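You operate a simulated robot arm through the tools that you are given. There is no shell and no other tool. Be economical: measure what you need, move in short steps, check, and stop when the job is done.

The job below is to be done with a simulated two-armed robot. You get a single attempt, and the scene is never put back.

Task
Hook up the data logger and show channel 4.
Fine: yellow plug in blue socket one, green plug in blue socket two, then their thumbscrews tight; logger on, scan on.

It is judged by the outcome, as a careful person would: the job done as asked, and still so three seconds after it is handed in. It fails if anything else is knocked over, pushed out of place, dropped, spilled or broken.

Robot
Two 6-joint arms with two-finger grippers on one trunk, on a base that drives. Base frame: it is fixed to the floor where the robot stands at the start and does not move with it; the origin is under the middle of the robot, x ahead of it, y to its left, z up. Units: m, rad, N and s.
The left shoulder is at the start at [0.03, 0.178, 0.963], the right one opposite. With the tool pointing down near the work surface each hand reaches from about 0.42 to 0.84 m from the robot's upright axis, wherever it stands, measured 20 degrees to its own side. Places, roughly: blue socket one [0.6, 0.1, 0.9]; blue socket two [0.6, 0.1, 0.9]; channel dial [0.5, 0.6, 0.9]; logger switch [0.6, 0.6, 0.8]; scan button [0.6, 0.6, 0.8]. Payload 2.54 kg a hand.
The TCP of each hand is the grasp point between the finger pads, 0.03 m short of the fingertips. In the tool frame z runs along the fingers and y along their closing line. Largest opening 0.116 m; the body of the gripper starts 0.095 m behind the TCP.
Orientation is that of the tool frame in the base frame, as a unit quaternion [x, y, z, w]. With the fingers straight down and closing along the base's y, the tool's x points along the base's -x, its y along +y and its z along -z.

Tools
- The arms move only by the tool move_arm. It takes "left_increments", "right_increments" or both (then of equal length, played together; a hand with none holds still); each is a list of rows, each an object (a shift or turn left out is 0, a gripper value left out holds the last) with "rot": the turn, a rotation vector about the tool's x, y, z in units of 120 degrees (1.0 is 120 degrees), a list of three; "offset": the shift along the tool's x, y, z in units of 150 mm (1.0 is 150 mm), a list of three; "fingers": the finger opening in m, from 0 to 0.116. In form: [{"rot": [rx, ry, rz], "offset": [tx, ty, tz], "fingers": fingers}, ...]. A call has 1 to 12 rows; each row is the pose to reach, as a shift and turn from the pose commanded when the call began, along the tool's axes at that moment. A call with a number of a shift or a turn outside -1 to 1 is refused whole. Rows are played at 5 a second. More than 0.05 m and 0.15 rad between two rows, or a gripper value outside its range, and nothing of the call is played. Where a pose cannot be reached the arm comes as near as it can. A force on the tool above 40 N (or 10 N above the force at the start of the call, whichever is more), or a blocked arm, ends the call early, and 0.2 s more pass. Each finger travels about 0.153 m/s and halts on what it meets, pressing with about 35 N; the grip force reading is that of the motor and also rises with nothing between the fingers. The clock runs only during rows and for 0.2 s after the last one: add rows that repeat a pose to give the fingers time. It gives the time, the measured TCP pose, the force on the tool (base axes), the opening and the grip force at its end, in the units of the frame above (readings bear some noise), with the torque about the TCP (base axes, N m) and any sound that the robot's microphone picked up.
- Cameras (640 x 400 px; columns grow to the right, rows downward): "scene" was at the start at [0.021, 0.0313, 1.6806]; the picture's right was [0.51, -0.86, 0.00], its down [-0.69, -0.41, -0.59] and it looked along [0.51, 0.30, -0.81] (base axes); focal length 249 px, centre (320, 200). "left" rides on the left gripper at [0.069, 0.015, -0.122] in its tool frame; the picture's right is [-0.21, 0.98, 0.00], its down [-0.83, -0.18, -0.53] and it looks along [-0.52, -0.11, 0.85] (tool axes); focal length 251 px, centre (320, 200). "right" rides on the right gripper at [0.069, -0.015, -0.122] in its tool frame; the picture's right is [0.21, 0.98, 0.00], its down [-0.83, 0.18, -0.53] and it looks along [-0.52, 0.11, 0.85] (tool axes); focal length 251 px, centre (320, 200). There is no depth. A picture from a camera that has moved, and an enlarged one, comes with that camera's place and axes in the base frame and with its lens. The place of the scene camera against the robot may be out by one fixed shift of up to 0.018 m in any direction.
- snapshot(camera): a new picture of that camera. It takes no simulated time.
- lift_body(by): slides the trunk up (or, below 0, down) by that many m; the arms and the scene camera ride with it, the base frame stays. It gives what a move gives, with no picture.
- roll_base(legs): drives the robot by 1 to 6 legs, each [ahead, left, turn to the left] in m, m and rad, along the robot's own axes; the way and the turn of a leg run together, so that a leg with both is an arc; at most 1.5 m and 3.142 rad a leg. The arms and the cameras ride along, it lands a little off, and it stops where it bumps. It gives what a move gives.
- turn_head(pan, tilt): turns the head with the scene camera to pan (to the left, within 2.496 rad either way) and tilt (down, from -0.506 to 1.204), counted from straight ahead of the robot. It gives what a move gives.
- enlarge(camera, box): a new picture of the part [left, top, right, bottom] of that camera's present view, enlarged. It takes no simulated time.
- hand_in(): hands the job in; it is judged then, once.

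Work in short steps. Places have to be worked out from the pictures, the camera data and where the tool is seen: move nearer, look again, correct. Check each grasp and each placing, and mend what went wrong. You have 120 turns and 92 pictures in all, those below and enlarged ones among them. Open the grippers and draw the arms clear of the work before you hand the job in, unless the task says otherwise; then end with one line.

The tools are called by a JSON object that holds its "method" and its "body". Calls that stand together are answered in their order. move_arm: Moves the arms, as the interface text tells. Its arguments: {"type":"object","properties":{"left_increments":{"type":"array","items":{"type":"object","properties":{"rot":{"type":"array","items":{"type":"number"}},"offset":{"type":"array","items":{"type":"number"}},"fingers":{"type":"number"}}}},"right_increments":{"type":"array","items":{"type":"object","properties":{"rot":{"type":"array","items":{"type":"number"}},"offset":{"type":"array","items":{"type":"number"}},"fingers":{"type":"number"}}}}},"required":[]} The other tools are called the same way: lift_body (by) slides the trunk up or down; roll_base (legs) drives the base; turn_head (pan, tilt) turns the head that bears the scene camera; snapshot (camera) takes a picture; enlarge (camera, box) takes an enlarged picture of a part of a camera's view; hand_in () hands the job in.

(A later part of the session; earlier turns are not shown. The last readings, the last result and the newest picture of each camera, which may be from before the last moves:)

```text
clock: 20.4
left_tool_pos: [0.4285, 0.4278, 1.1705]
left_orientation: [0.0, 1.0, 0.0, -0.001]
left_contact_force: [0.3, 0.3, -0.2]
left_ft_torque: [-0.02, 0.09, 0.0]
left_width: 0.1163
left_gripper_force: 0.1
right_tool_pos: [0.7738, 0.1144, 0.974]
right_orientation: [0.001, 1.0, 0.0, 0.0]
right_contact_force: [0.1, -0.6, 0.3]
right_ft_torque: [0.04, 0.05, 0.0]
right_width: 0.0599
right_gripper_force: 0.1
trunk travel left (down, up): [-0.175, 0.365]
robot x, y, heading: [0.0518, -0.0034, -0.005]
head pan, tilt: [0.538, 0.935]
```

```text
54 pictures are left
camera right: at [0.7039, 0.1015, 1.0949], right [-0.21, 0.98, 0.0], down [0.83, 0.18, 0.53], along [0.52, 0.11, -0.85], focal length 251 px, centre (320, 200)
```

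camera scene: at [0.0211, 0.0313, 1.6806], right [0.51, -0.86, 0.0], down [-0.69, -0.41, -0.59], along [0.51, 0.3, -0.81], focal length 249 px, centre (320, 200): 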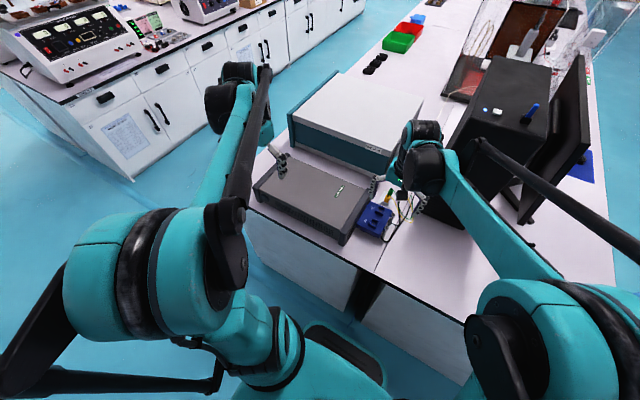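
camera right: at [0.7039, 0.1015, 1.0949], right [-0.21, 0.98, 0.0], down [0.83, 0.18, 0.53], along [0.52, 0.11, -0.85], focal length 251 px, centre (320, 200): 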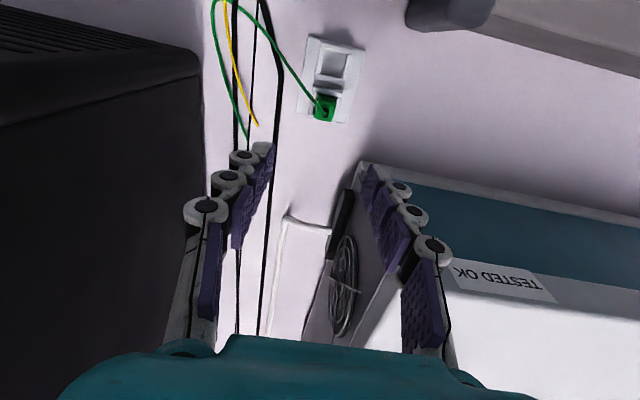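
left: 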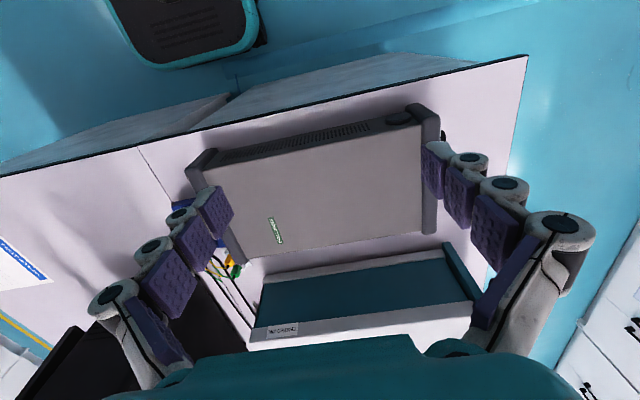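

Green's centre is at about (0.7556, 0.118). I move above it and check before closing.

{"method": "move_arm", "body": {"right_increments": [{"offset": [0.12, 0.012, 0.1]}, {"offset": [0.12, 0.012, 0.35]}, {"offset": [0.12, 0.012, 0.52]}, {"offset": [0.12, 0.012, 0.52]}]}}

{"method": "enlarge", "body": {"camera": "right", "box": [250, 80, 390, 210]}}

```text
clock: 21.4
left_tool_pos: [0.4281, 0.4263, 1.171]
left_orientation: [0.0, 1.0, -0.001, 0.0]
left_contact_force: [-0.5, 0.3, -0.3]
left_ft_torque: [-0.01, 0.05, 0.0]
left_width: 0.116
left_gripper_force: 0.1
right_tool_pos: [0.7526, 0.118, 0.8966]
right_orientation: [0.001, 1.0, -0.001, 0.001]
right_contact_force: [0.0, 0.6, 0.8]
right_ft_torque: [0.01, 0.0, -0.02]
right_width: 0.06
right_gripper_force: 0.0
trunk travel left (down, up): [-0.175, 0.365]
robot x, y, heading: [0.0532, 0.002, 0.001]
head pan, tilt: [0.538, 0.935]
```

```text
3.08 times, centred on (320, 145) of right
camera zoom: at [0.6825, 0.1037, 1.0169], right [-0.21, 0.98, 0.0], down [0.83, 0.18, 0.54], along [0.52, 0.11, -0.84], focal length 774 px, centre (320, 369)
```

zoom: 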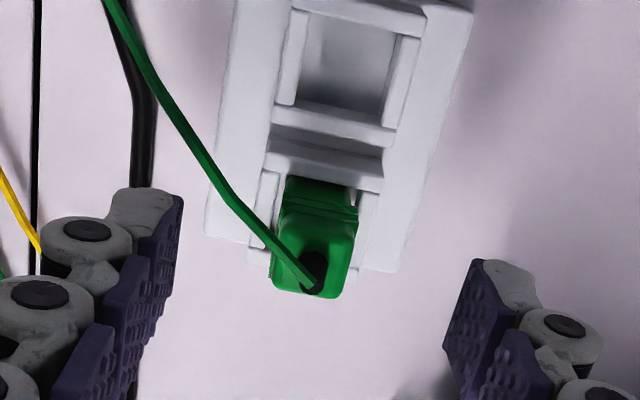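

The plug is about 5 mm further than the TCP; correct, descend and close.

{"method": "move_arm", "body": {"right_increments": [{"offset": [-0.033, 0, 0.08], "fingers": 0.06}, {"offset": [-0.033, 0, 0.18], "fingers": 0.06}, {"offset": [-0.033, 0, 0.23], "fingers": 0.06}, {"offset": [-0.033, 0, 0.23], "fingers": 0.04}, {"offset": [-0.033, 0, 0.23], "fingers": 0.015}, {"offset": [-0.033, 0, 0.23], "fingers": 0.005}, {"offset": [-0.033, 0, 0.23], "fingers": 0.005}]}}

{"method": "enlarge", "body": {"camera": "right", "box": [240, 60, 400, 220]}}

```text
clock: 23.0
left_tool_pos: [0.427, 0.4267, 1.1708]
left_orientation: [0.0, 1.0, 0.0, 0.0]
left_contact_force: [1.1, -0.6, 0.4]
left_ft_torque: [0.02, 0.02, 0.03]
left_width: 0.1159
left_gripper_force: 0.1
right_tool_pos: [0.7573, 0.1175, 0.8639]
right_orientation: [0.001, 1.0, -0.001, 0.001]
right_contact_force: [-0.6, 0.9, 1.8]
right_ft_torque: [0.0, -0.01, 0.04]
right_width: 0.0164
right_gripper_force: 35.0
trunk travel left (down, up): [-0.175, 0.365]
robot x, y, heading: [0.047, 0.0012, -0.004]
head pan, tilt: [0.538, 0.935]
```

```text
2.50 times, centred on (320, 140) of right
camera zoom: at [0.6883, 0.1032, 0.984], right [-0.21, 0.98, 0.0], down [0.82, 0.18, 0.54], along [0.52, 0.11, -0.84], focal length 629 px, centre (320, 350)
```

zoom: 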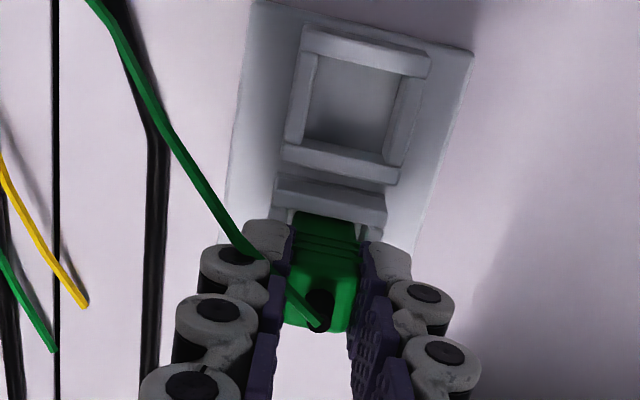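

Green gripped identically. Lift 105 mm then carry over T2.

{"method": "move_arm", "body": {"right_increments": [{"offset": [0, 0, -0.15]}, {"offset": [0, 0, -0.4]}, {"offset": [0, 0, -0.7]}, {"offset": [0.2, 0, -0.7]}, {"offset": [0.5, -0.02, -0.7]}, {"offset": [0.8, -0.023, -0.7]}, {"offset": [0.877, -0.023, -0.7]}, {"offset": [0.877, -0.023, -0.7]}]}}

{"method": "enlarge", "body": {"camera": "right", "box": [240, 50, 400, 210]}}

```text
clock: 24.8
left_tool_pos: [0.4269, 0.4263, 1.1715]
left_orientation: [0.0, 1.0, 0.0, 0.0]
left_contact_force: [-0.5, 0.0, 1.2]
left_ft_torque: [-0.01, 0.0, 0.01]
left_width: 0.116
left_gripper_force: 0.0
right_tool_pos: [0.6269, 0.113, 0.9681]
right_orientation: [0.001, 1.0, 0.0, 0.001]
right_contact_force: [0.3, -0.4, -0.2]
right_ft_torque: [-0.03, 0.02, -0.02]
right_width: 0.0162
right_gripper_force: 34.9
trunk travel left (down, up): [-0.175, 0.365]
robot x, y, heading: [0.0502, 0.001, -0.003]
head pan, tilt: [0.538, 0.935]
```

```text
2.50 times, centred on (320, 130) of right
camera zoom: at [0.5572, 0.1009, 1.0885], right [-0.21, 0.98, 0.0], down [0.82, 0.18, 0.54], along [0.52, 0.11, -0.84], focal length 629 px, centre (320, 375)
```

zoom: 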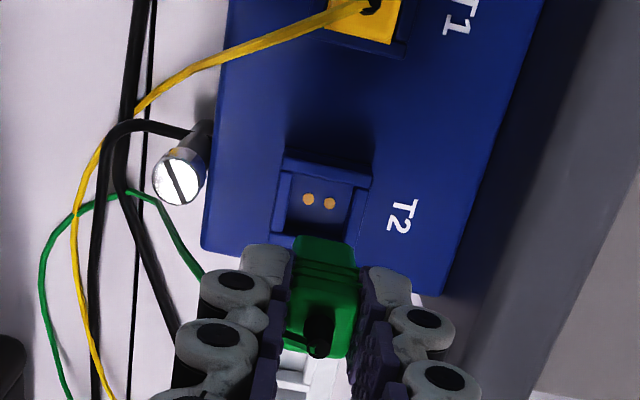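

Holes of T2 read at (0.625, 0.1145), about 1.5 mm behind the plug. I correct and descend.

{"method": "move_arm", "body": {"right_increments": [{"offset": [0.011, -0.003, 0]}, {"offset": [0.011, -0.003, 0.15]}, {"offset": [0.011, -0.003, 0.25]}, {"offset": [0.011, -0.003, 0.29]}, {"offset": [0.011, -0.003, 0.33]}, {"offset": [0.011, -0.003, 0.36]}, {"offset": [0.011, -0.003, 0.39]}, {"offset": [0.011, -0.003, 0.4]}]}}

{"method": "enlarge", "body": {"camera": "right", "box": [260, 50, 380, 170]}}

{"method": "enlarge", "body": {"camera": "scene", "box": [355, 190, 425, 260]}}

```text
clock: 26.6
left_tool_pos: [0.4245, 0.4265, 1.1725]
left_orientation: [0.0, 1.0, 0.0, 0.002]
left_contact_force: [0.2, 0.8, 0.0]
left_ft_torque: [-0.03, 0.0, -0.01]
left_width: 0.1161
left_gripper_force: 0.1
right_tool_pos: [0.6247, 0.1122, 0.9095]
right_orientation: [0.002, 1.0, 0.001, 0.003]
right_contact_force: [4.3, 1.5, 32.2]
right_ft_torque: [0.06, -0.24, -0.02]
right_width: 0.0164
right_gripper_force: 35.0
trunk travel left (down, up): [-0.175, 0.365]
robot x, y, heading: [0.0505, 0.0041, -0.003]
head pan, tilt: [0.538, 0.935]
```

```text
3.33 times, centred on (320, 110) of right
camera zoom: at [0.5544, 0.0993, 1.0301], right [-0.21, 0.98, 0.0], down [0.82, 0.18, 0.54], along [0.53, 0.11, -0.84], focal length 838 px, centre (320, 500)
```

zoom: 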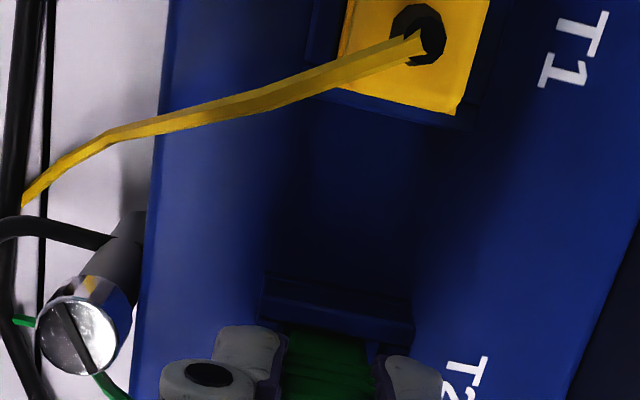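

```text
5.71 times, centred on (390, 225) of scene
camera zoom: at [0.0687, 0.0308, 1.6809], right [0.51, -0.86, 0.0], down [-0.69, -0.41, -0.59], along [0.51, 0.3, -0.8], focal length 1423 px, centre (-80, 57)
```

zoom: 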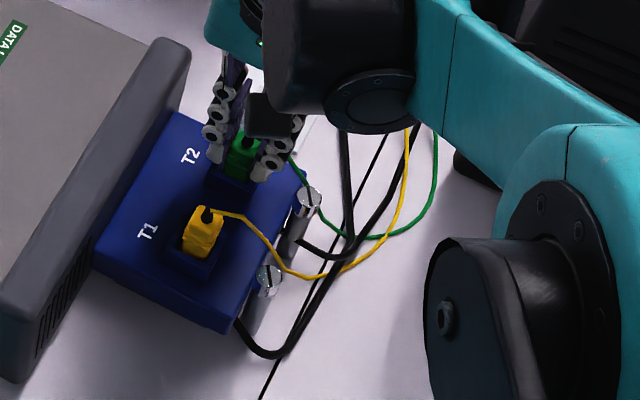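

Contact at the same height as yellow, 32 N. I test for socket retention by easing up a few mm and reading the force.

{"method": "move_arm", "body": {"right_increments": [{"offset": [0, 0, -0.02]}, {"offset": [0, 0, -0.035]}, {"offset": [0, 0, -0.035]}]}}

```text
clock: 27.4
left_tool_pos: [0.4262, 0.4252, 1.1705]
left_orientation: [0.0, 1.0, 0.0, -0.001]
left_contact_force: [0.1, -0.6, 0.1]
left_ft_torque: [0.01, 0.02, 0.03]
left_width: 0.1159
left_gripper_force: 0.0
right_tool_pos: [0.6258, 0.1137, 0.9126]
right_orientation: [0.001, 1.0, 0.0, 0.001]
right_contact_force: [0.2, 0.0, -0.3]
right_ft_torque: [0.0, -0.01, 0.0]
right_width: 0.0159
right_gripper_force: 35.6
trunk travel left (down, up): [-0.175, 0.365]
robot x, y, heading: [0.0501, 0.0009, 0.001]
head pan, tilt: [0.538, 0.935]
```

Lifts freely, no friction. I test lateral play in y by 5 mm to make sure it's inside the well.

{"method": "move_arm", "body": {"right_increments": [{"offset": [0, 0.02, 0]}, {"offset": [0, 0.033, 0]}, {"offset": [0, 0.033, 0]}]}}

{"method": "move_arm", "body": {"right_increments": [{"offset": [0, -0.033, 0]}, {"offset": [0.02, -0.033, 0]}, {"offset": [0.033, -0.033, 0]}, {"offset": [0.033, -0.033, 0]}]}}

```text
clock: 28.2
left_tool_pos: [0.4264, 0.4252, 1.1711]
left_orientation: [0.0, 1.0, 0.001, 0.0]
left_contact_force: [0.9, -0.3, 0.0]
left_ft_torque: [0.03, 0.01, 0.0]
left_width: 0.1161
left_gripper_force: 0.0
right_tool_pos: [0.6253, 0.1169, 0.9131]
right_orientation: [0.001, 1.0, 0.001, 0.0]
right_contact_force: [-2.8, -12.6, -2.2]
right_ft_torque: [-0.63, 0.09, 0.01]
right_width: 0.0162
right_gripper_force: 35.4
trunk travel left (down, up): [-0.175, 0.365]
robot x, y, heading: [0.0503, -0.0006, 0.004]
head pan, tilt: [0.538, 0.935]
```

```text
clock: 29.2
left_tool_pos: [0.4286, 0.4277, 1.1699]
left_orientation: [-0.001, 1.0, 0.0, -0.001]
left_contact_force: [0.7, 0.5, -0.1]
left_ft_torque: [-0.03, 0.01, -0.01]
left_width: 0.1162
left_gripper_force: 0.1
right_tool_pos: [0.621, 0.1146, 0.9141]
right_orientation: [0.0, 1.0, 0.001, 0.002]
right_contact_force: [10.3, 4.4, 3.5]
right_ft_torque: [0.15, -0.47, -0.04]
right_width: 0.0162
right_gripper_force: 34.8
trunk travel left (down, up): [-0.175, 0.365]
robot x, y, heading: [0.0534, -0.0015, -0.0]
head pan, tilt: [0.538, 0.935]
```

The plug is laterally captured in the well. Now I re-centre and press lightly with a small ±1 mm search to see whether it drops deeper.

{"method": "move_arm", "body": {"right_increments": [{"offset": [-0.033, 0, 0]}, {"offset": [-0.033, 0, 0.025]}, {"offset": [-0.026, 0, 0.03]}, {"offset": [-0.033, 0.007, 0.03]}, {"offset": [-0.04, 0, 0.03]}, {"offset": [-0.033, -0.007, 0.03]}, {"offset": [-0.026, 0, 0.03]}, {"offset": [-0.033, 0, 0.03]}, {"offset": [-0.033, 0, 0.03]}]}}

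```text
clock: 31.2
left_tool_pos: [0.4273, 0.4258, 1.1712]
left_orientation: [0.0, 1.0, 0.0, 0.0]
left_contact_force: [0.3, 0.2, 0.2]
left_ft_torque: [-0.01, 0.01, 0.02]
left_width: 0.1159
left_gripper_force: 0.0
right_tool_pos: [0.624, 0.1126, 0.9099]
right_orientation: [0.001, 1.0, 0.0, 0.0]
right_contact_force: [-1.0, -0.8, 15.5]
right_ft_torque: [-0.06, 0.02, 0.02]
right_width: 0.0164
right_gripper_force: 35.0
trunk travel left (down, up): [-0.175, 0.365]
robot x, y, heading: [0.0484, -0.0033, -0.006]
head pan, tilt: [0.538, 0.935]
```

Firm floor at z≈0.91 with clean vertical force: green is seated. I release, rise, and look at both plugs and thumbscrews.

{"method": "move_arm", "body": {"right_increments": [{"offset": [0, 0, -0.015], "fingers": 0.0165}, {"offset": [0, 0, -0.015], "fingers": 0.04}, {"offset": [0, 0, -0.015], "fingers": 0.04}, {"offset": [0, 0, -0.3], "fingers": 0.04}, {"offset": [0.2, -0.1, -0.5]}, {"offset": [0.4, -0.3, -0.55]}, {"offset": [0.4, -0.3, -0.55]}]}}

{"method": "snapshot", "body": {"camera": "right"}}

{"method": "enlarge", "body": {"camera": "scene", "box": [365, 200, 405, 240]}}

```text
clock: 32.8
left_tool_pos: [0.4282, 0.4267, 1.1714]
left_orientation: [0.0, 1.0, 0.0, 0.0]
left_contact_force: [0.0, 0.1, -0.3]
left_ft_torque: [-0.04, 0.04, 0.01]
left_width: 0.1159
left_gripper_force: 0.0
right_tool_pos: [0.5672, 0.0662, 0.9927]
right_orientation: [0.0, 1.0, -0.001, 0.001]
right_contact_force: [0.1, -0.3, -0.5]
right_ft_torque: [-0.01, 0.01, 0.01]
right_width: 0.0398
right_gripper_force: 0.1
trunk travel left (down, up): [-0.175, 0.365]
robot x, y, heading: [0.0527, 0.0006, -0.001]
head pan, tilt: [0.538, 0.935]
```

```text
48 pictures are left
camera right: at [0.4974, 0.0538, 1.1127], right [-0.21, 0.98, 0.0], down [0.83, 0.18, 0.54], along [0.52, 0.11, -0.84], focal length 251 px, centre (320, 200)
```

right: 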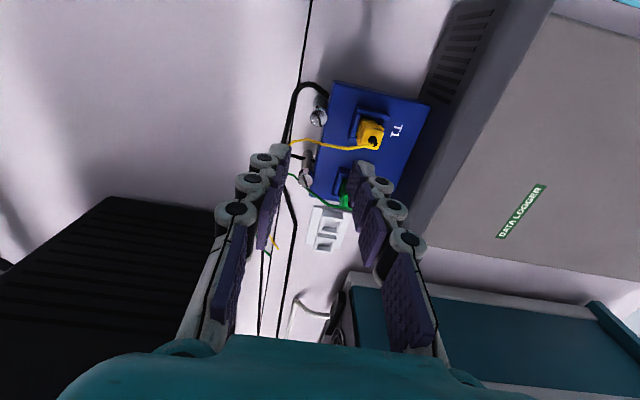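

```text
10.00 times, centred on (385, 220) of scene
camera zoom: at [0.0724, 0.0323, 1.6805], right [0.51, -0.86, 0.0], down [-0.69, -0.41, -0.59], along [0.51, 0.3, -0.81], focal length 2490 px, centre (-330, 0)
```

zoom: 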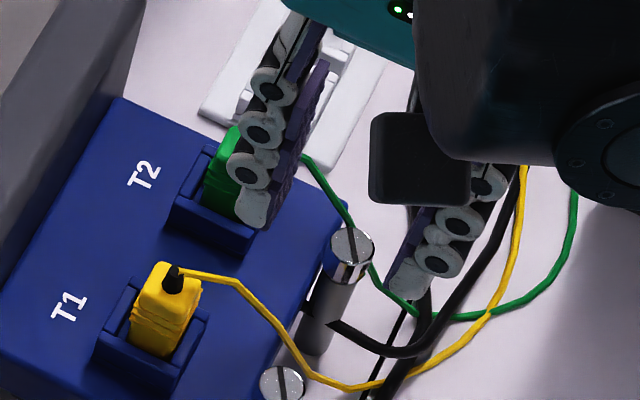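

Both plugs sit alike. Thumbscrews triangulate to about (0.557, 0.065) and (0.625, 0.065) with head tops at about z=0.873. Enlarge for a precise fix.

{"method": "enlarge", "body": {"camera": "right", "box": [270, 80, 400, 210]}}

```text
3.08 times, centred on (335, 145) of right
camera zoom: at [0.4974, 0.0538, 1.1127], right [-0.21, 0.98, 0.0], down [0.83, 0.18, 0.54], along [0.52, 0.11, -0.84], focal length 774 px, centre (274, 369)
```

zoom: 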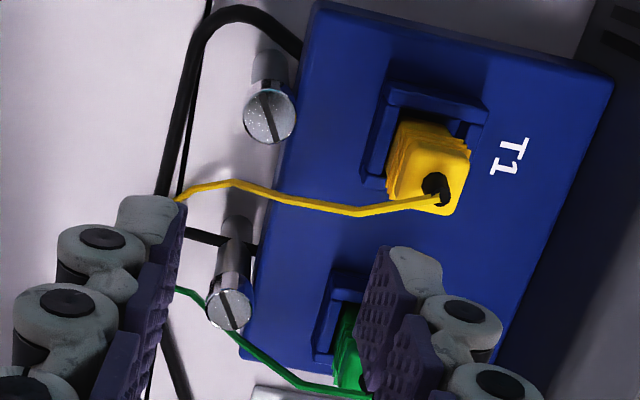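

T1's screw is at (0.556, 0.0645). I pre-rotate the hand -90° while moving above it with 0.03 opening.

{"method": "move_arm", "body": {"right_increments": [{"rot": [0, 0, -0.068], "offset": [0.02, 0, 0], "fingers": 0.03}, {"rot": [0, 0, -0.136], "offset": [0.04, -0.01, 0.05]}, {"rot": [0, 0, -0.204], "offset": [0.067, -0.027, 0.1]}, {"rot": [0, 0, -0.272], "offset": [0.067, -0.027, 0.15]}, {"rot": [0, 0, -0.34], "offset": [0.067, -0.027, 0.2]}, {"rot": [0, 0, -0.408], "offset": [0.067, -0.027, 0.25]}, {"rot": [0, 0, -0.476], "offset": [0.067, -0.027, 0.3]}, {"rot": [0, 0, -0.544], "offset": [0.067, -0.027, 0.35]}, {"rot": [0, 0, -0.612], "offset": [0.067, -0.027, 0.38]}, {"rot": [0, 0, -0.68], "offset": [0.067, -0.027, 0.4]}, {"rot": [0, 0, -0.75], "offset": [0.067, -0.027, 0.4]}, {"rot": [0, 0, -0.75], "offset": [0.067, -0.027, 0.4]}]}}

{"method": "snapshot", "body": {"camera": "right"}}

```text
clock: 35.4
left_tool_pos: [0.4263, 0.4275, 1.1706]
left_orientation: [0.001, 1.0, 0.0, 0.0]
left_contact_force: [0.7, 0.7, 0.0]
left_ft_torque: [-0.01, -0.03, -0.02]
left_width: 0.116
left_gripper_force: 0.0
right_tool_pos: [0.555, 0.0644, 0.9309]
right_orientation: [0.707, -0.707, 0.001, -0.001]
right_contact_force: [0.0, 0.2, 0.0]
right_ft_torque: [-0.01, 0.03, -0.03]
right_width: 0.03
right_gripper_force: 0.1
trunk travel left (down, up): [-0.175, 0.365]
robot x, y, heading: [0.0516, -0.001, -0.003]
head pan, tilt: [0.538, 0.935]
```

```text
45 pictures are left
camera right: at [0.5702, -0.0028, 1.0518], right [-0.98, -0.22, 0.0], down [-0.18, 0.83, 0.53], along [-0.11, 0.52, -0.85], focal length 251 px, centre (320, 200)
```

right: 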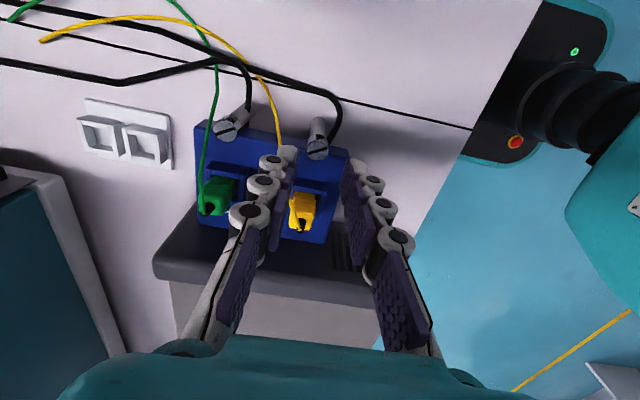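

Hand camera puts the screw at (0.558, 0.063); I shift 2 mm, descend to tips at about 0.866 and close.

{"method": "move_arm", "body": {"right_increments": [{"offset": [0.013, -0.013, 0.1]}, {"offset": [0.013, -0.013, 0.2]}, {"offset": [0.013, -0.013, 0.233]}, {"offset": [0.013, -0.013, 0.233], "fingers": 0.01}, {"offset": [0.013, -0.013, 0.233], "fingers": 0.005}, {"offset": [0.013, -0.013, 0.233], "fingers": 0.005}]}}

{"method": "enlarge", "body": {"camera": "right", "box": [240, 60, 400, 220]}}

```text
clock: 36.8
left_tool_pos: [0.4276, 0.4266, 1.1709]
left_orientation: [0.001, 1.0, 0.0, 0.0]
left_contact_force: [0.2, -0.2, -0.4]
left_ft_torque: [0.01, -0.02, -0.02]
left_width: 0.1158
left_gripper_force: 0.0
right_tool_pos: [0.5577, 0.0636, 0.8958]
right_orientation: [-0.706, 0.708, -0.001, 0.001]
right_contact_force: [7.4, 1.4, 7.0]
right_ft_torque: [0.14, -0.23, 0.0]
right_width: 0.0161
right_gripper_force: 42.2
trunk travel left (down, up): [-0.175, 0.365]
robot x, y, heading: [0.0479, 0.0027, 0.001]
head pan, tilt: [0.538, 0.935]
```

```text
2.50 times, centred on (320, 140) of right
camera zoom: at [0.5723, -0.0049, 1.0169], right [-0.98, -0.21, 0.0], down [-0.18, 0.83, 0.53], along [-0.11, 0.52, -0.85], focal length 629 px, centre (320, 350)
```

zoom: 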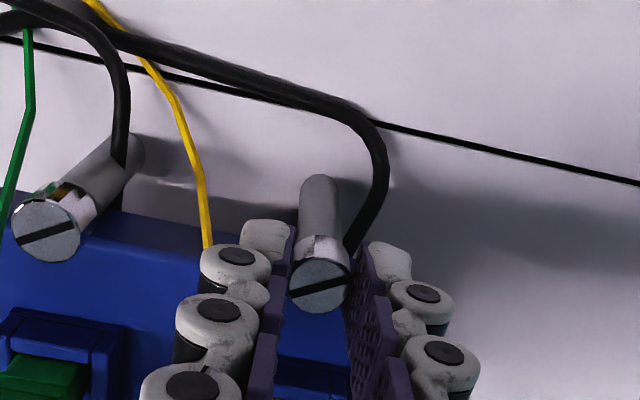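

Screw head gripped (16 mm). Turn clockwise (positive about tool z) by about 100°.

{"method": "move_arm", "body": {"right_increments": [{"rot": [0, 0, 0.07]}, {"rot": [0, 0, 0.14]}, {"rot": [0, 0, 0.21]}, {"rot": [0, 0, 0.28]}, {"rot": [0, 0, 0.35]}, {"rot": [0, 0, 0.42]}, {"rot": [0, 0, 0.49]}, {"rot": [0, 0, 0.56]}, {"rot": [0, 0, 0.63]}, {"rot": [0, 0, 0.7]}, {"rot": [0, 0, 0.77]}, {"rot": [0, 0, 0.84]}]}}

{"method": "enlarge", "body": {"camera": "right", "box": [240, 60, 400, 220]}}

```text
clock: 39.4
left_tool_pos: [0.4266, 0.4291, 1.1704]
left_orientation: [0.0, 1.0, -0.001, 0.0]
left_contact_force: [0.1, -0.2, -0.3]
left_ft_torque: [0.01, -0.01, -0.02]
left_width: 0.1162
left_gripper_force: 0.0
right_tool_pos: [0.5563, 0.0648, 0.8955]
right_orientation: [0.095, 0.996, 0.001, 0.002]
right_contact_force: [-3.9, 19.7, 5.5]
right_ft_torque: [0.58, 0.17, 0.05]
right_width: 0.0159
right_gripper_force: 42.3
trunk travel left (down, up): [-0.175, 0.365]
robot x, y, heading: [0.0525, 0.0007, 0.007]
head pan, tilt: [0.538, 0.935]
```

```text
2.50 times, centred on (320, 140) of right
camera zoom: at [0.4852, 0.0638, 1.0167], right [-0.03, 1.0, 0.0], down [0.84, 0.02, 0.54], along [0.54, 0.01, -0.84], focal length 629 px, centre (320, 350)
```

zoom: 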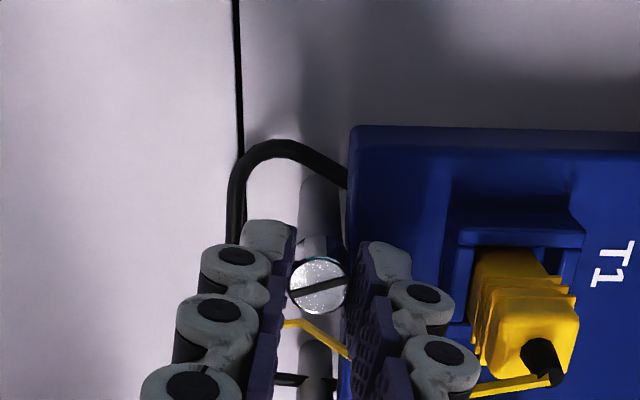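

The slot turned with the hand, torque low: not tight yet. I keep turning another 100°, easing the hand 2 mm toward +y to relieve the side load.

{"method": "move_arm", "body": {"right_increments": [{"rot": [0, 0, 0.07], "offset": [0, 0.012, 0]}, {"rot": [0, 0, 0.14], "offset": [0, 0.012, 0]}, {"rot": [0, 0, 0.21], "offset": [0, 0.012, 0]}, {"rot": [0, 0, 0.28], "offset": [0, 0.012, 0]}, {"rot": [0, 0, 0.35], "offset": [0, 0.012, 0]}, {"rot": [0, 0, 0.42], "offset": [0, 0.012, 0]}, {"rot": [0, 0, 0.49], "offset": [0, 0.012, 0]}, {"rot": [0, 0, 0.56], "offset": [0, 0.012, 0]}, {"rot": [0, 0, 0.63], "offset": [0, 0.012, 0]}, {"rot": [0, 0, 0.7], "offset": [0, 0.012, 0]}, {"rot": [0, 0, 0.77], "offset": [0, 0.012, 0]}, {"rot": [0, 0, 0.84], "offset": [0, 0.012, 0]}]}}

{"method": "enlarge", "body": {"camera": "right", "box": [240, 60, 400, 220]}}

```text
clock: 42.0
left_tool_pos: [0.4266, 0.4269, 1.1704]
left_orientation: [0.0, 1.0, 0.0, 0.0]
left_contact_force: [0.1, -0.5, -0.8]
left_ft_torque: [0.01, -0.03, -0.01]
left_width: 0.116
left_gripper_force: 0.1
right_tool_pos: [0.558, 0.0648, 0.8958]
right_orientation: [0.828, 0.561, 0.002, 0.0]
right_contact_force: [0.3, -0.3, -1.8]
right_ft_torque: [0.08, -0.1, 0.22]
right_width: 0.0161
right_gripper_force: 41.6
trunk travel left (down, up): [-0.175, 0.365]
robot x, y, heading: [0.0486, -0.0005, 0.002]
head pan, tilt: [0.538, 0.935]
```

```text
2.50 times, centred on (320, 140) of right
camera zoom: at [0.5689, 0.1353, 1.0169], right [0.99, -0.16, 0.0], down [-0.14, -0.83, 0.53], along [-0.09, -0.53, -0.85], focal length 629 px, centre (320, 350)
```

zoom: 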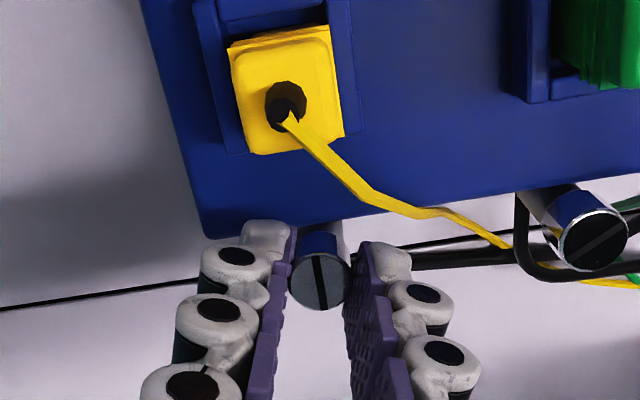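

The slot lagged the hand by about 83° with torque 0.22 Nm: the T1 screw hit its stop after about 117° and is tight. Now release, rise, shift to T2's screw while rotating back.

{"method": "move_arm", "body": {"right_increments": [{"fingers": 0.03}, {"fingers": 0.03}, {"rot": [0, 0, -0.07], "offset": [0, 0, -0.2]}, {"rot": [0, 0, -0.14], "offset": [0, 0, -0.35]}, {"rot": [0, 0, -0.21], "offset": [0, 0, -0.35]}, {"rot": [0, 0, -0.28], "offset": [0.05, 0.12, -0.35]}, {"rot": [0, 0, -0.35], "offset": [0.1, 0.24, -0.35]}, {"rot": [0, 0, -0.42], "offset": [0.15, 0.36, -0.35]}, {"rot": [0, 0, -0.49], "offset": [0.17, 0.42, -0.35]}, {"rot": [0, 0, -0.56], "offset": [0.17, 0.42, -0.35]}, {"rot": [0, 0, -0.63], "offset": [0.17, 0.42, -0.35]}, {"rot": [0, 0, -0.7], "offset": [0.17, 0.42, -0.35]}]}}

{"method": "move_arm", "body": {"right_increments": [{"rot": [0, 0, -0.07]}, {"rot": [0, 0, -0.14]}, {"rot": [0, 0, -0.21]}, {"rot": [0, 0, -0.28]}, {"rot": [0, 0, -0.35]}, {"rot": [0, 0, -0.42]}, {"rot": [0, 0, -0.49]}, {"rot": [0, 0, -0.56]}, {"rot": [0, 0, -0.63]}, {"rot": [0, 0, -0.7]}, {"rot": [0, 0, -0.77]}, {"rot": [0, 0, -0.82]}]}}

{"method": "snapshot", "body": {"camera": "right"}}

```text
clock: 44.6
left_tool_pos: [0.427, 0.4275, 1.1706]
left_orientation: [0.0, 1.0, 0.0, 0.0]
left_contact_force: [-0.6, 0.2, -0.1]
left_ft_torque: [0.01, 0.03, -0.02]
left_width: 0.1158
left_gripper_force: 0.0
right_tool_pos: [0.6251, 0.0643, 0.9496]
right_orientation: [0.238, 0.971, 0.001, 0.002]
right_contact_force: [0.2, 0.2, 0.4]
right_ft_torque: [-0.01, -0.01, -0.03]
right_width: 0.0301
right_gripper_force: 0.0
trunk travel left (down, up): [-0.175, 0.365]
robot x, y, heading: [0.0462, 0.0023, 0.003]
head pan, tilt: [0.538, 0.935]
```

```text
clock: 47.2
left_tool_pos: [0.4267, 0.4268, 1.1717]
left_orientation: [-0.001, 1.0, 0.0, 0.0]
left_contact_force: [-0.8, -1.1, -0.2]
left_ft_torque: [-0.01, 0.01, 0.03]
left_width: 0.1161
left_gripper_force: 0.0
right_tool_pos: [0.625, 0.0625, 0.9481]
right_orientation: [-0.581, 0.814, -0.001, 0.001]
right_contact_force: [-0.4, 0.4, 0.4]
right_ft_torque: [-0.02, -0.02, 0.01]
right_width: 0.03
right_gripper_force: 0.0
trunk travel left (down, up): [-0.175, 0.365]
robot x, y, heading: [0.0508, -0.0028, -0.003]
head pan, tilt: [0.538, 0.935]
```

```text
41 pictures are left
camera right: at [0.6165, -0.0046, 1.0694], right [-0.99, 0.12, 0.0], down [0.1, 0.84, 0.53], along [0.06, 0.53, -0.85], focal length 251 px, centre (320, 200)
```

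right: 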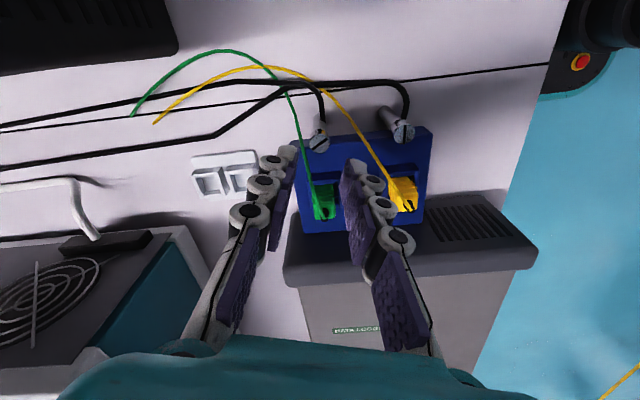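

Screw T2 lies under the hand within 1 mm. Descend the same 52 mm and close.

{"method": "move_arm", "body": {"right_increments": [{"offset": [0, 0, 0.15]}, {"offset": [0, 0, 0.3]}, {"offset": [0, 0, 0.35]}, {"offset": [0, 0, 0.35], "fingers": 0.01}, {"offset": [0, 0, 0.35], "fingers": 0.005}, {"offset": [0, 0, 0.35], "fingers": 0.005}]}}

{"method": "enlarge", "body": {"camera": "right", "box": [240, 60, 400, 220]}}

```text
clock: 48.6
left_tool_pos: [0.4281, 0.4267, 1.1702]
left_orientation: [0.0, 1.0, 0.0, 0.0]
left_contact_force: [0.0, -1.2, 0.4]
left_ft_torque: [0.01, 0.01, 0.02]
left_width: 0.116
left_gripper_force: 0.1
right_tool_pos: [0.6269, 0.0645, 0.8955]
right_orientation: [-0.578, 0.816, 0.0, 0.001]
right_contact_force: [8.2, -0.5, 8.0]
right_ft_torque: [-0.17, -0.18, -0.05]
right_width: 0.0158
right_gripper_force: 41.4
trunk travel left (down, up): [-0.175, 0.365]
robot x, y, heading: [0.0499, 0.0045, 0.003]
head pan, tilt: [0.538, 0.935]
```

```text
2.50 times, centred on (320, 140) of right
camera zoom: at [0.6168, -0.0045, 1.0164], right [-0.99, 0.12, 0.0], down [0.1, 0.84, 0.53], along [0.07, 0.53, -0.85], focal length 629 px, centre (320, 350)
```

zoom: 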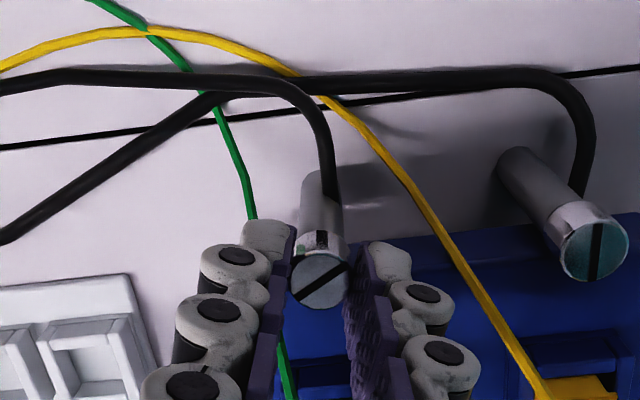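

Gripped (15.8 mm). Turn clockwise in two 100° calls.

{"method": "move_arm", "body": {"right_increments": [{"rot": [0, 0, 0.07]}, {"rot": [0, 0, 0.14]}, {"rot": [0, 0, 0.21]}, {"rot": [0, 0, 0.28]}, {"rot": [0, 0, 0.35]}, {"rot": [0, 0, 0.42]}, {"rot": [0, 0, 0.49]}, {"rot": [0, 0, 0.56]}, {"rot": [0, 0, 0.63]}, {"rot": [0, 0, 0.7]}, {"rot": [0, 0, 0.77]}, {"rot": [0, 0, 0.84]}]}}

{"method": "move_arm", "body": {"right_increments": [{"rot": [0, 0, 0.07]}, {"rot": [0, 0, 0.14]}, {"rot": [0, 0, 0.21]}, {"rot": [0, 0, 0.28]}, {"rot": [0, 0, 0.35]}, {"rot": [0, 0, 0.42]}, {"rot": [0, 0, 0.49]}, {"rot": [0, 0, 0.56]}, {"rot": [0, 0, 0.63]}]}}

{"method": "enlarge", "body": {"camera": "right", "box": [240, 60, 400, 220]}}

```text
clock: 51.2
left_tool_pos: [0.4289, 0.4268, 1.1718]
left_orientation: [0.0, 1.0, 0.0, -0.001]
left_contact_force: [-0.1, -0.2, 0.6]
left_ft_torque: [0.01, -0.02, 0.01]
left_width: 0.116
left_gripper_force: 0.1
right_tool_pos: [0.626, 0.0648, 0.8964]
right_orientation: [0.261, 0.965, 0.001, 0.0]
right_contact_force: [8.6, -4.2, -13.3]
right_ft_torque: [-0.61, -1.14, -0.01]
right_width: 0.0162
right_gripper_force: 42.1
trunk travel left (down, up): [-0.175, 0.365]
robot x, y, heading: [0.0511, -0.0025, -0.005]
head pan, tilt: [0.538, 0.935]
```

```text
clock: 53.2
left_tool_pos: [0.4266, 0.4252, 1.1703]
left_orientation: [0.0, 1.0, 0.0, 0.0]
left_contact_force: [0.5, -0.1, -1.0]
left_ft_torque: [0.01, -0.01, 0.01]
left_width: 0.1159
left_gripper_force: 0.0
right_tool_pos: [0.6256, 0.0648, 0.8952]
right_orientation: [0.797, 0.604, 0.001, 0.0]
right_contact_force: [0.6, 0.1, 3.5]
right_ft_torque: [0.02, -0.05, 0.29]
right_width: 0.0164
right_gripper_force: 42.3
trunk travel left (down, up): [-0.175, 0.365]
robot x, y, heading: [0.055, -0.001, -0.002]
head pan, tilt: [0.538, 0.935]
```

```text
2.50 times, centred on (320, 140) of right
camera zoom: at [0.6296, 0.1362, 1.0175], right [1.0, -0.06, 0.0], down [-0.05, -0.84, 0.53], along [-0.03, -0.53, -0.85], focal length 629 px, centre (320, 350)
```

zoom: 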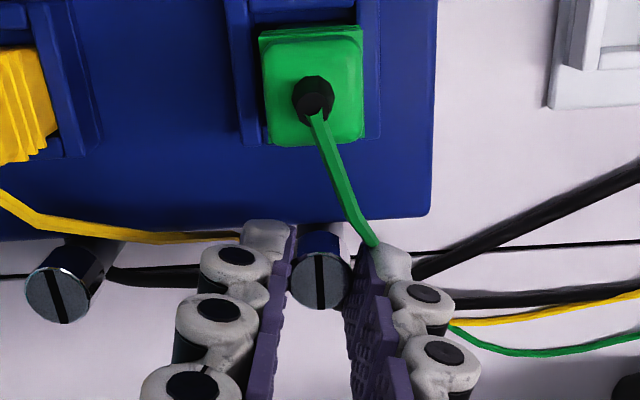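

T2's screw turned about 120° and then slipped at 0.29 Nm: tight; both slots lie parallel. Release, rise and retract the right hand.

{"method": "move_arm", "body": {"right_increments": [{"fingers": 0.03}, {"fingers": 0.04}, {"offset": [0, 0, -0.2]}, {"offset": [0, 0, -0.5]}, {"offset": [0, 0, -0.8]}, {"offset": [0, 0, -1]}, {"rot": [0, 0, -0.07], "offset": [0, 0, -1]}, {"rot": [0, 0, -0.14], "offset": [0, 0, -1]}, {"rot": [0, 0, -0.21], "offset": [0, 0, -1]}, {"rot": [0, 0, -0.28], "offset": [0, 0, -1]}, {"rot": [0, 0, -0.35], "offset": [0, 0, -1]}, {"rot": [0, 0, -0.42], "offset": [0, 0, -1]}]}}

{"method": "snapshot", "body": {"camera": "scene"}}

```text
clock: 55.8
left_tool_pos: [0.4279, 0.4259, 1.17]
left_orientation: [0.0, 1.0, 0.0, 0.001]
left_contact_force: [0.1, -0.1, 0.0]
left_ft_torque: [0.0, 0.01, 0.0]
left_width: 0.1163
left_gripper_force: 0.1
right_tool_pos: [0.625, 0.0634, 1.0469]
right_orientation: [0.462, 0.887, 0.001, 0.001]
right_contact_force: [0.2, -0.4, 0.7]
right_ft_torque: [0.05, 0.01, 0.01]
right_width: 0.04
right_gripper_force: 0.1
trunk travel left (down, up): [-0.175, 0.365]
robot x, y, heading: [0.0564, 0.0022, 0.001]
head pan, tilt: [0.538, 0.935]
```

```text
38 pictures are left
camera scene: at [0.0716, 0.0313, 1.6806], right [0.51, -0.86, 0.0], down [-0.69, -0.41, -0.59], along [0.51, 0.3, -0.81], focal length 249 px, centre (320, 200)
```

scene: 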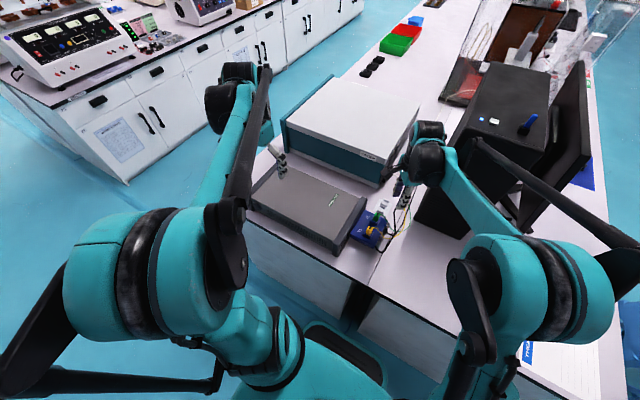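

Retract the right hand toward the robot and straighten it, then I'll drive round to the logger's +y end where its panel is.

{"method": "move_arm", "body": {"right_increments": [{"rot": [0, 0, -0.04], "offset": [0.1, -0.14, -0.1]}, {"rot": [0, 0, -0.08], "offset": [0.2, -0.29, -0.2]}, {"rot": [0, 0, -0.12], "offset": [0.3, -0.43, -0.3]}, {"rot": [0, 0, -0.17], "offset": [0.4, -0.57, -0.4]}, {"rot": [0, 0, -0.22], "offset": [0.5, -0.71, -0.4]}, {"rot": [0, 0, -0.27], "offset": [0.57, -0.82, -0.4]}, {"rot": [0, 0, -0.33], "offset": [0.6, -0.95, -0.4]}, {"rot": [0, 0, -0.39], "offset": [0.6, -0.98, -0.4]}, {"rot": [0, 0, -0.45], "offset": [0.6, -0.98, -0.4]}]}}

{"method": "roll_base", "body": {"legs": [[-0.4, 0, 0], [0, 1.2, 0], [0, 0, -1.571]]}}

{"method": "turn_head", "body": {"pan": 0.3, "tilt": 0.7}}

{"method": "snapshot", "body": {"camera": "scene"}}

```text
clock: 57.8
left_tool_pos: [0.4268, 0.4265, 1.1712]
left_orientation: [0.0, 1.0, -0.001, 0.0]
left_contact_force: [-0.7, 0.1, -1.3]
left_ft_torque: [-0.02, 0.04, 0.0]
left_width: 0.1158
left_gripper_force: 0.2
right_tool_pos: [0.4526, 0.0543, 1.105]
right_orientation: [0.01, 1.0, 0.0, 0.002]
right_contact_force: [-0.6, 0.3, 0.5]
right_ft_torque: [-0.04, -0.04, -0.02]
right_width: 0.0398
right_gripper_force: 0.1
trunk travel left (down, up): [-0.175, 0.365]
robot x, y, heading: [0.0498, 0.0026, -0.003]
head pan, tilt: [0.538, 0.935]
```

```text
clock: 69.9
left_tool_pos: [0.0698, 0.8448, 1.1712]
left_orientation: [0.706, 0.708, 0.0, 0.0]
left_contact_force: [0.3, 0.7, 0.4]
left_ft_torque: [-0.02, -0.01, 0.01]
left_width: 0.1158
left_gripper_force: 0.0
right_tool_pos: [-0.302, 0.8184, 1.1052]
right_orientation: [0.713, 0.701, -0.001, 0.001]
right_contact_force: [-0.1, -0.9, -0.6]
right_ft_torque: [0.03, 0.0, 0.0]
right_width: 0.0399
right_gripper_force: 0.1
trunk travel left (down, up): [-0.175, 0.365]
robot x, y, heading: [-0.3563, 1.2185, -1.57]
head pan, tilt: [0.538, 0.935]
```

```text
clock: 70.7
left_tool_pos: [0.0712, 0.8453, 1.1715]
left_orientation: [0.706, 0.709, 0.0, 0.0]
left_contact_force: [-0.2, -0.8, 0.6]
left_ft_torque: [0.03, -0.02, 0.03]
left_width: 0.116
left_gripper_force: 0.0
right_tool_pos: [-0.3019, 0.8176, 1.1064]
right_orientation: [0.713, 0.701, -0.001, 0.001]
right_contact_force: [0.3, -0.7, -0.5]
right_ft_torque: [-0.02, 0.01, 0.01]
right_width: 0.0401
right_gripper_force: 0.1
trunk travel left (down, up): [-0.175, 0.365]
robot x, y, heading: [-0.3587, 1.2184, -1.567]
head pan, tilt: [0.3, 0.7]
```

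```text
37 pictures are left
camera scene: at [-0.3456, 1.1626, 1.6993], right [-0.95, -0.3, 0.0], down [-0.19, 0.61, -0.76], along [0.23, -0.73, -0.64], focal length 249 px, centre (320, 200)
```

scene: 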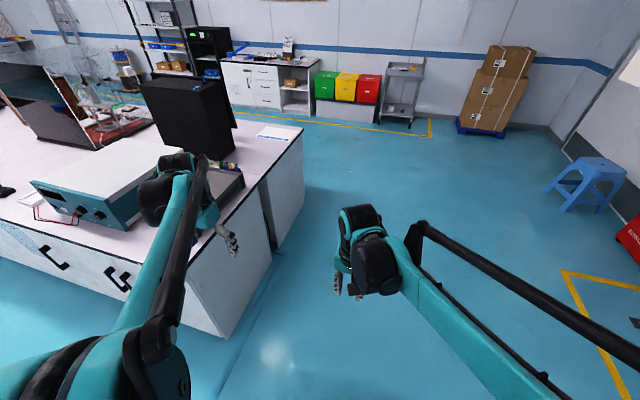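

The robot is in the aisle; the bench end is ahead-left. Drive left 0.72 m so the panel is in front of the left arm.

{"method": "roll_base", "body": {"legs": [[0, 0.72, 0]]}}

{"method": "turn_head", "body": {"pan": 0.2, "tilt": 0.95}}

{"method": "snapshot", "body": {"camera": "scene"}}

```text
clock: 74.6
left_tool_pos: [0.7913, 0.848, 1.1709]
left_orientation: [0.706, 0.708, 0.001, 0.0]
left_contact_force: [0.2, 1.1, -1.7]
left_ft_torque: [-0.01, 0.04, 0.02]
left_width: 0.1161
left_gripper_force: 0.0
right_tool_pos: [0.4196, 0.8195, 1.1052]
right_orientation: [0.714, 0.7, -0.001, 0.002]
right_contact_force: [-0.1, -0.8, -0.2]
right_ft_torque: [0.05, 0.01, 0.0]
right_width: 0.04
right_gripper_force: 0.0
trunk travel left (down, up): [-0.175, 0.365]
robot x, y, heading: [0.364, 1.225, -1.564]
head pan, tilt: [0.3, 0.7]
```

```text
clock: 75.4
left_tool_pos: [0.7904, 0.8469, 1.1714]
left_orientation: [0.706, 0.708, 0.0, 0.0]
left_contact_force: [0.5, 0.2, -0.3]
left_ft_torque: [0.02, 0.02, 0.03]
left_width: 0.1162
left_gripper_force: 0.2
right_tool_pos: [0.4183, 0.8201, 1.1058]
right_orientation: [0.714, 0.7, -0.001, 0.001]
right_contact_force: [-0.2, 0.1, -0.5]
right_ft_torque: [-0.02, 0.0, -0.01]
right_width: 0.0401
right_gripper_force: 0.0
trunk travel left (down, up): [-0.175, 0.365]
robot x, y, heading: [0.364, 1.2211, -1.572]
head pan, tilt: [0.201, 0.949]
```

```text
36 pictures are left
camera scene: at [0.3654, 1.1746, 1.6797], right [-0.98, -0.2, 0.0], down [-0.16, 0.8, -0.58], along [0.12, -0.57, -0.81], focal length 249 px, centre (320, 200)
```

scene: 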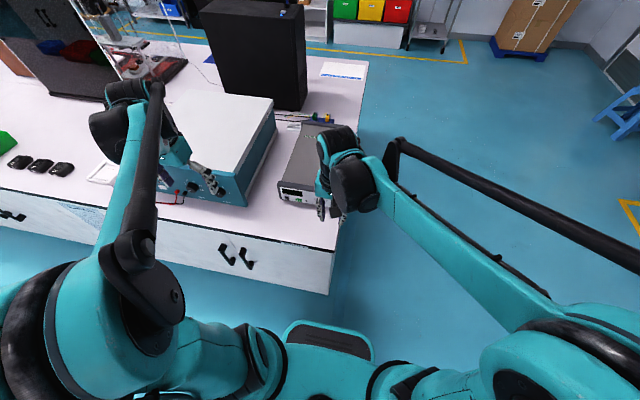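

The logger's panel is visible at about (300,193). Enlarge, including the right camera.

{"method": "enlarge", "body": {"camera": "scene", "box": [270, 170, 340, 220]}}

{"method": "snapshot", "body": {"camera": "right"}}

```text
8.00 times, centred on (305, 195) of scene
camera zoom: at [0.3654, 1.1746, 1.6797], right [-0.98, -0.2, 0.0], down [-0.16, 0.8, -0.58], along [0.12, -0.57, -0.81], focal length 1992 px, centre (440, 240)
```

zoom: 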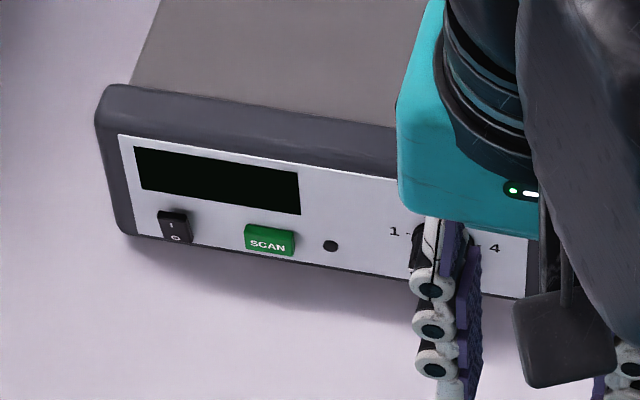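

```text
34 pictures are left
camera right: at [0.4044, 0.891, 1.2262], right [0.98, 0.2, 0.0], down [0.17, -0.83, 0.54], along [0.11, -0.53, -0.84], focal length 251 px, centre (320, 200)
```

right: 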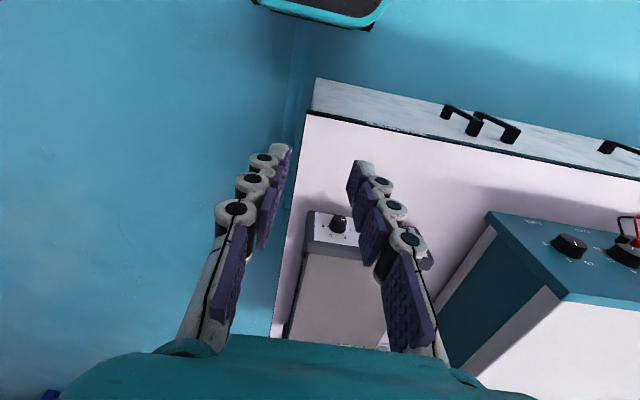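

Panel: rocker at about (0.63, z 0.837), SCAN at about (0.577, 0.836), dial at about (0.487, 0.85). I back off 0.13 m for arm room, move the right hand aside and bring the left over with a forward tilt.

{"method": "roll_base", "body": {"legs": [[-0.13, 0, 0]]}}

{"method": "move_arm", "body": {"right_increments": [{"offset": [0, -0.2, 0]}, {"offset": [0, -0.4, 0]}, {"offset": [0, -0.6, 0]}, {"offset": [0, -0.8, 0]}, {"offset": [0, -1, 0]}, {"offset": [0, -1, 0]}, {"offset": [0, -1, 0]}, {"offset": [0, -1, 0]}], "left_increments": [{"rot": [0, -0.06, 0], "offset": [0, -0.2, 0]}, {"rot": [0, -0.12, 0], "offset": [0, -0.4, 0.1]}, {"rot": [0, -0.18, 0], "offset": [0, -0.6, 0.2]}, {"rot": [0, -0.24, 0], "offset": [-0.15, -0.8, 0.3]}, {"rot": [0, -0.3, 0], "offset": [-0.3, -1, 0.4]}, {"rot": [0, -0.36, 0], "offset": [-0.45, -1, 0.6]}, {"rot": [0, -0.42, 0], "offset": [-0.6, -1, 0.8]}, {"rot": [0, -0.45, 0], "offset": [-0.7, -1, 1]}]}}

{"method": "snapshot", "body": {"camera": "left"}}

```text
clock: 76.7
left_tool_pos: [0.7906, 0.9802, 1.171]
left_orientation: [0.706, 0.708, -0.001, 0.0]
left_contact_force: [-1.0, 1.3, -0.1]
left_ft_torque: [-0.1, 0.04, -0.01]
left_width: 0.1161
left_gripper_force: 0.0
right_tool_pos: [0.4189, 0.9526, 1.1063]
right_orientation: [0.713, 0.701, -0.001, 0.001]
right_contact_force: [-0.3, 0.5, -0.8]
right_ft_torque: [-0.05, 0.03, 0.01]
right_width: 0.0403
right_gripper_force: 0.1
trunk travel left (down, up): [-0.175, 0.365]
robot x, y, heading: [0.362, 1.3515, -1.568]
head pan, tilt: [0.201, 0.949]
```

```text
clock: 78.5
left_tool_pos: [0.6418, 0.872, 1.0198]
left_orientation: [0.629, 0.632, -0.321, 0.321]
left_contact_force: [-0.1, -0.9, -0.8]
left_ft_torque: [-0.02, 0.02, -0.01]
left_width: 0.1158
left_gripper_force: 0.1
right_tool_pos: [0.2692, 0.9486, 1.1049]
right_orientation: [0.713, 0.701, 0.0, 0.0]
right_contact_force: [0.4, -0.4, -0.8]
right_ft_torque: [0.02, 0.03, 0.02]
right_width: 0.0399
right_gripper_force: 0.1
trunk travel left (down, up): [-0.175, 0.365]
robot x, y, heading: [0.3638, 1.3544, -1.567]
head pan, tilt: [0.201, 0.949]
```

```text
33 pictures are left
camera left: at [0.6584, 1.0106, 1.0353], right [0.98, -0.12, 0.17], down [-0.18, -0.05, 0.98], along [-0.11, -0.99, -0.07], focal length 251 px, centre (320, 200)
```

left: 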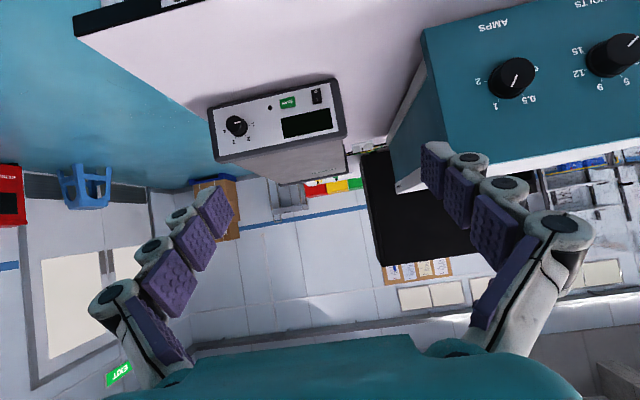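

The left camera looks straight at the panel (upside down). Enlarge it.

{"method": "enlarge", "body": {"camera": "left", "box": [200, 70, 360, 190]}}

```text
3.33 times, centred on (280, 130) of left
camera zoom: at [0.6584, 1.0106, 1.0353], right [0.98, -0.12, 0.17], down [-0.18, -0.05, 0.98], along [-0.11, -0.99, -0.07], focal length 838 px, centre (453, 433)
```

zoom: 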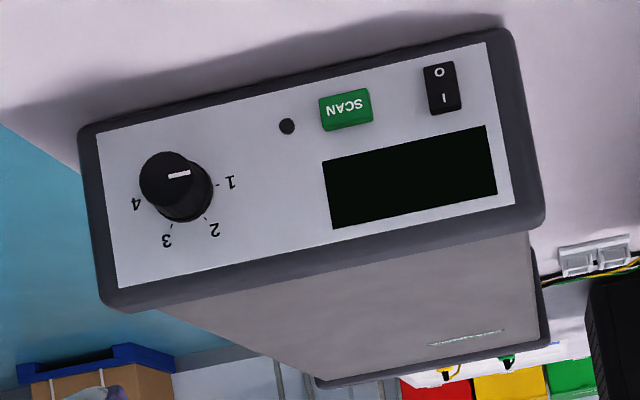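

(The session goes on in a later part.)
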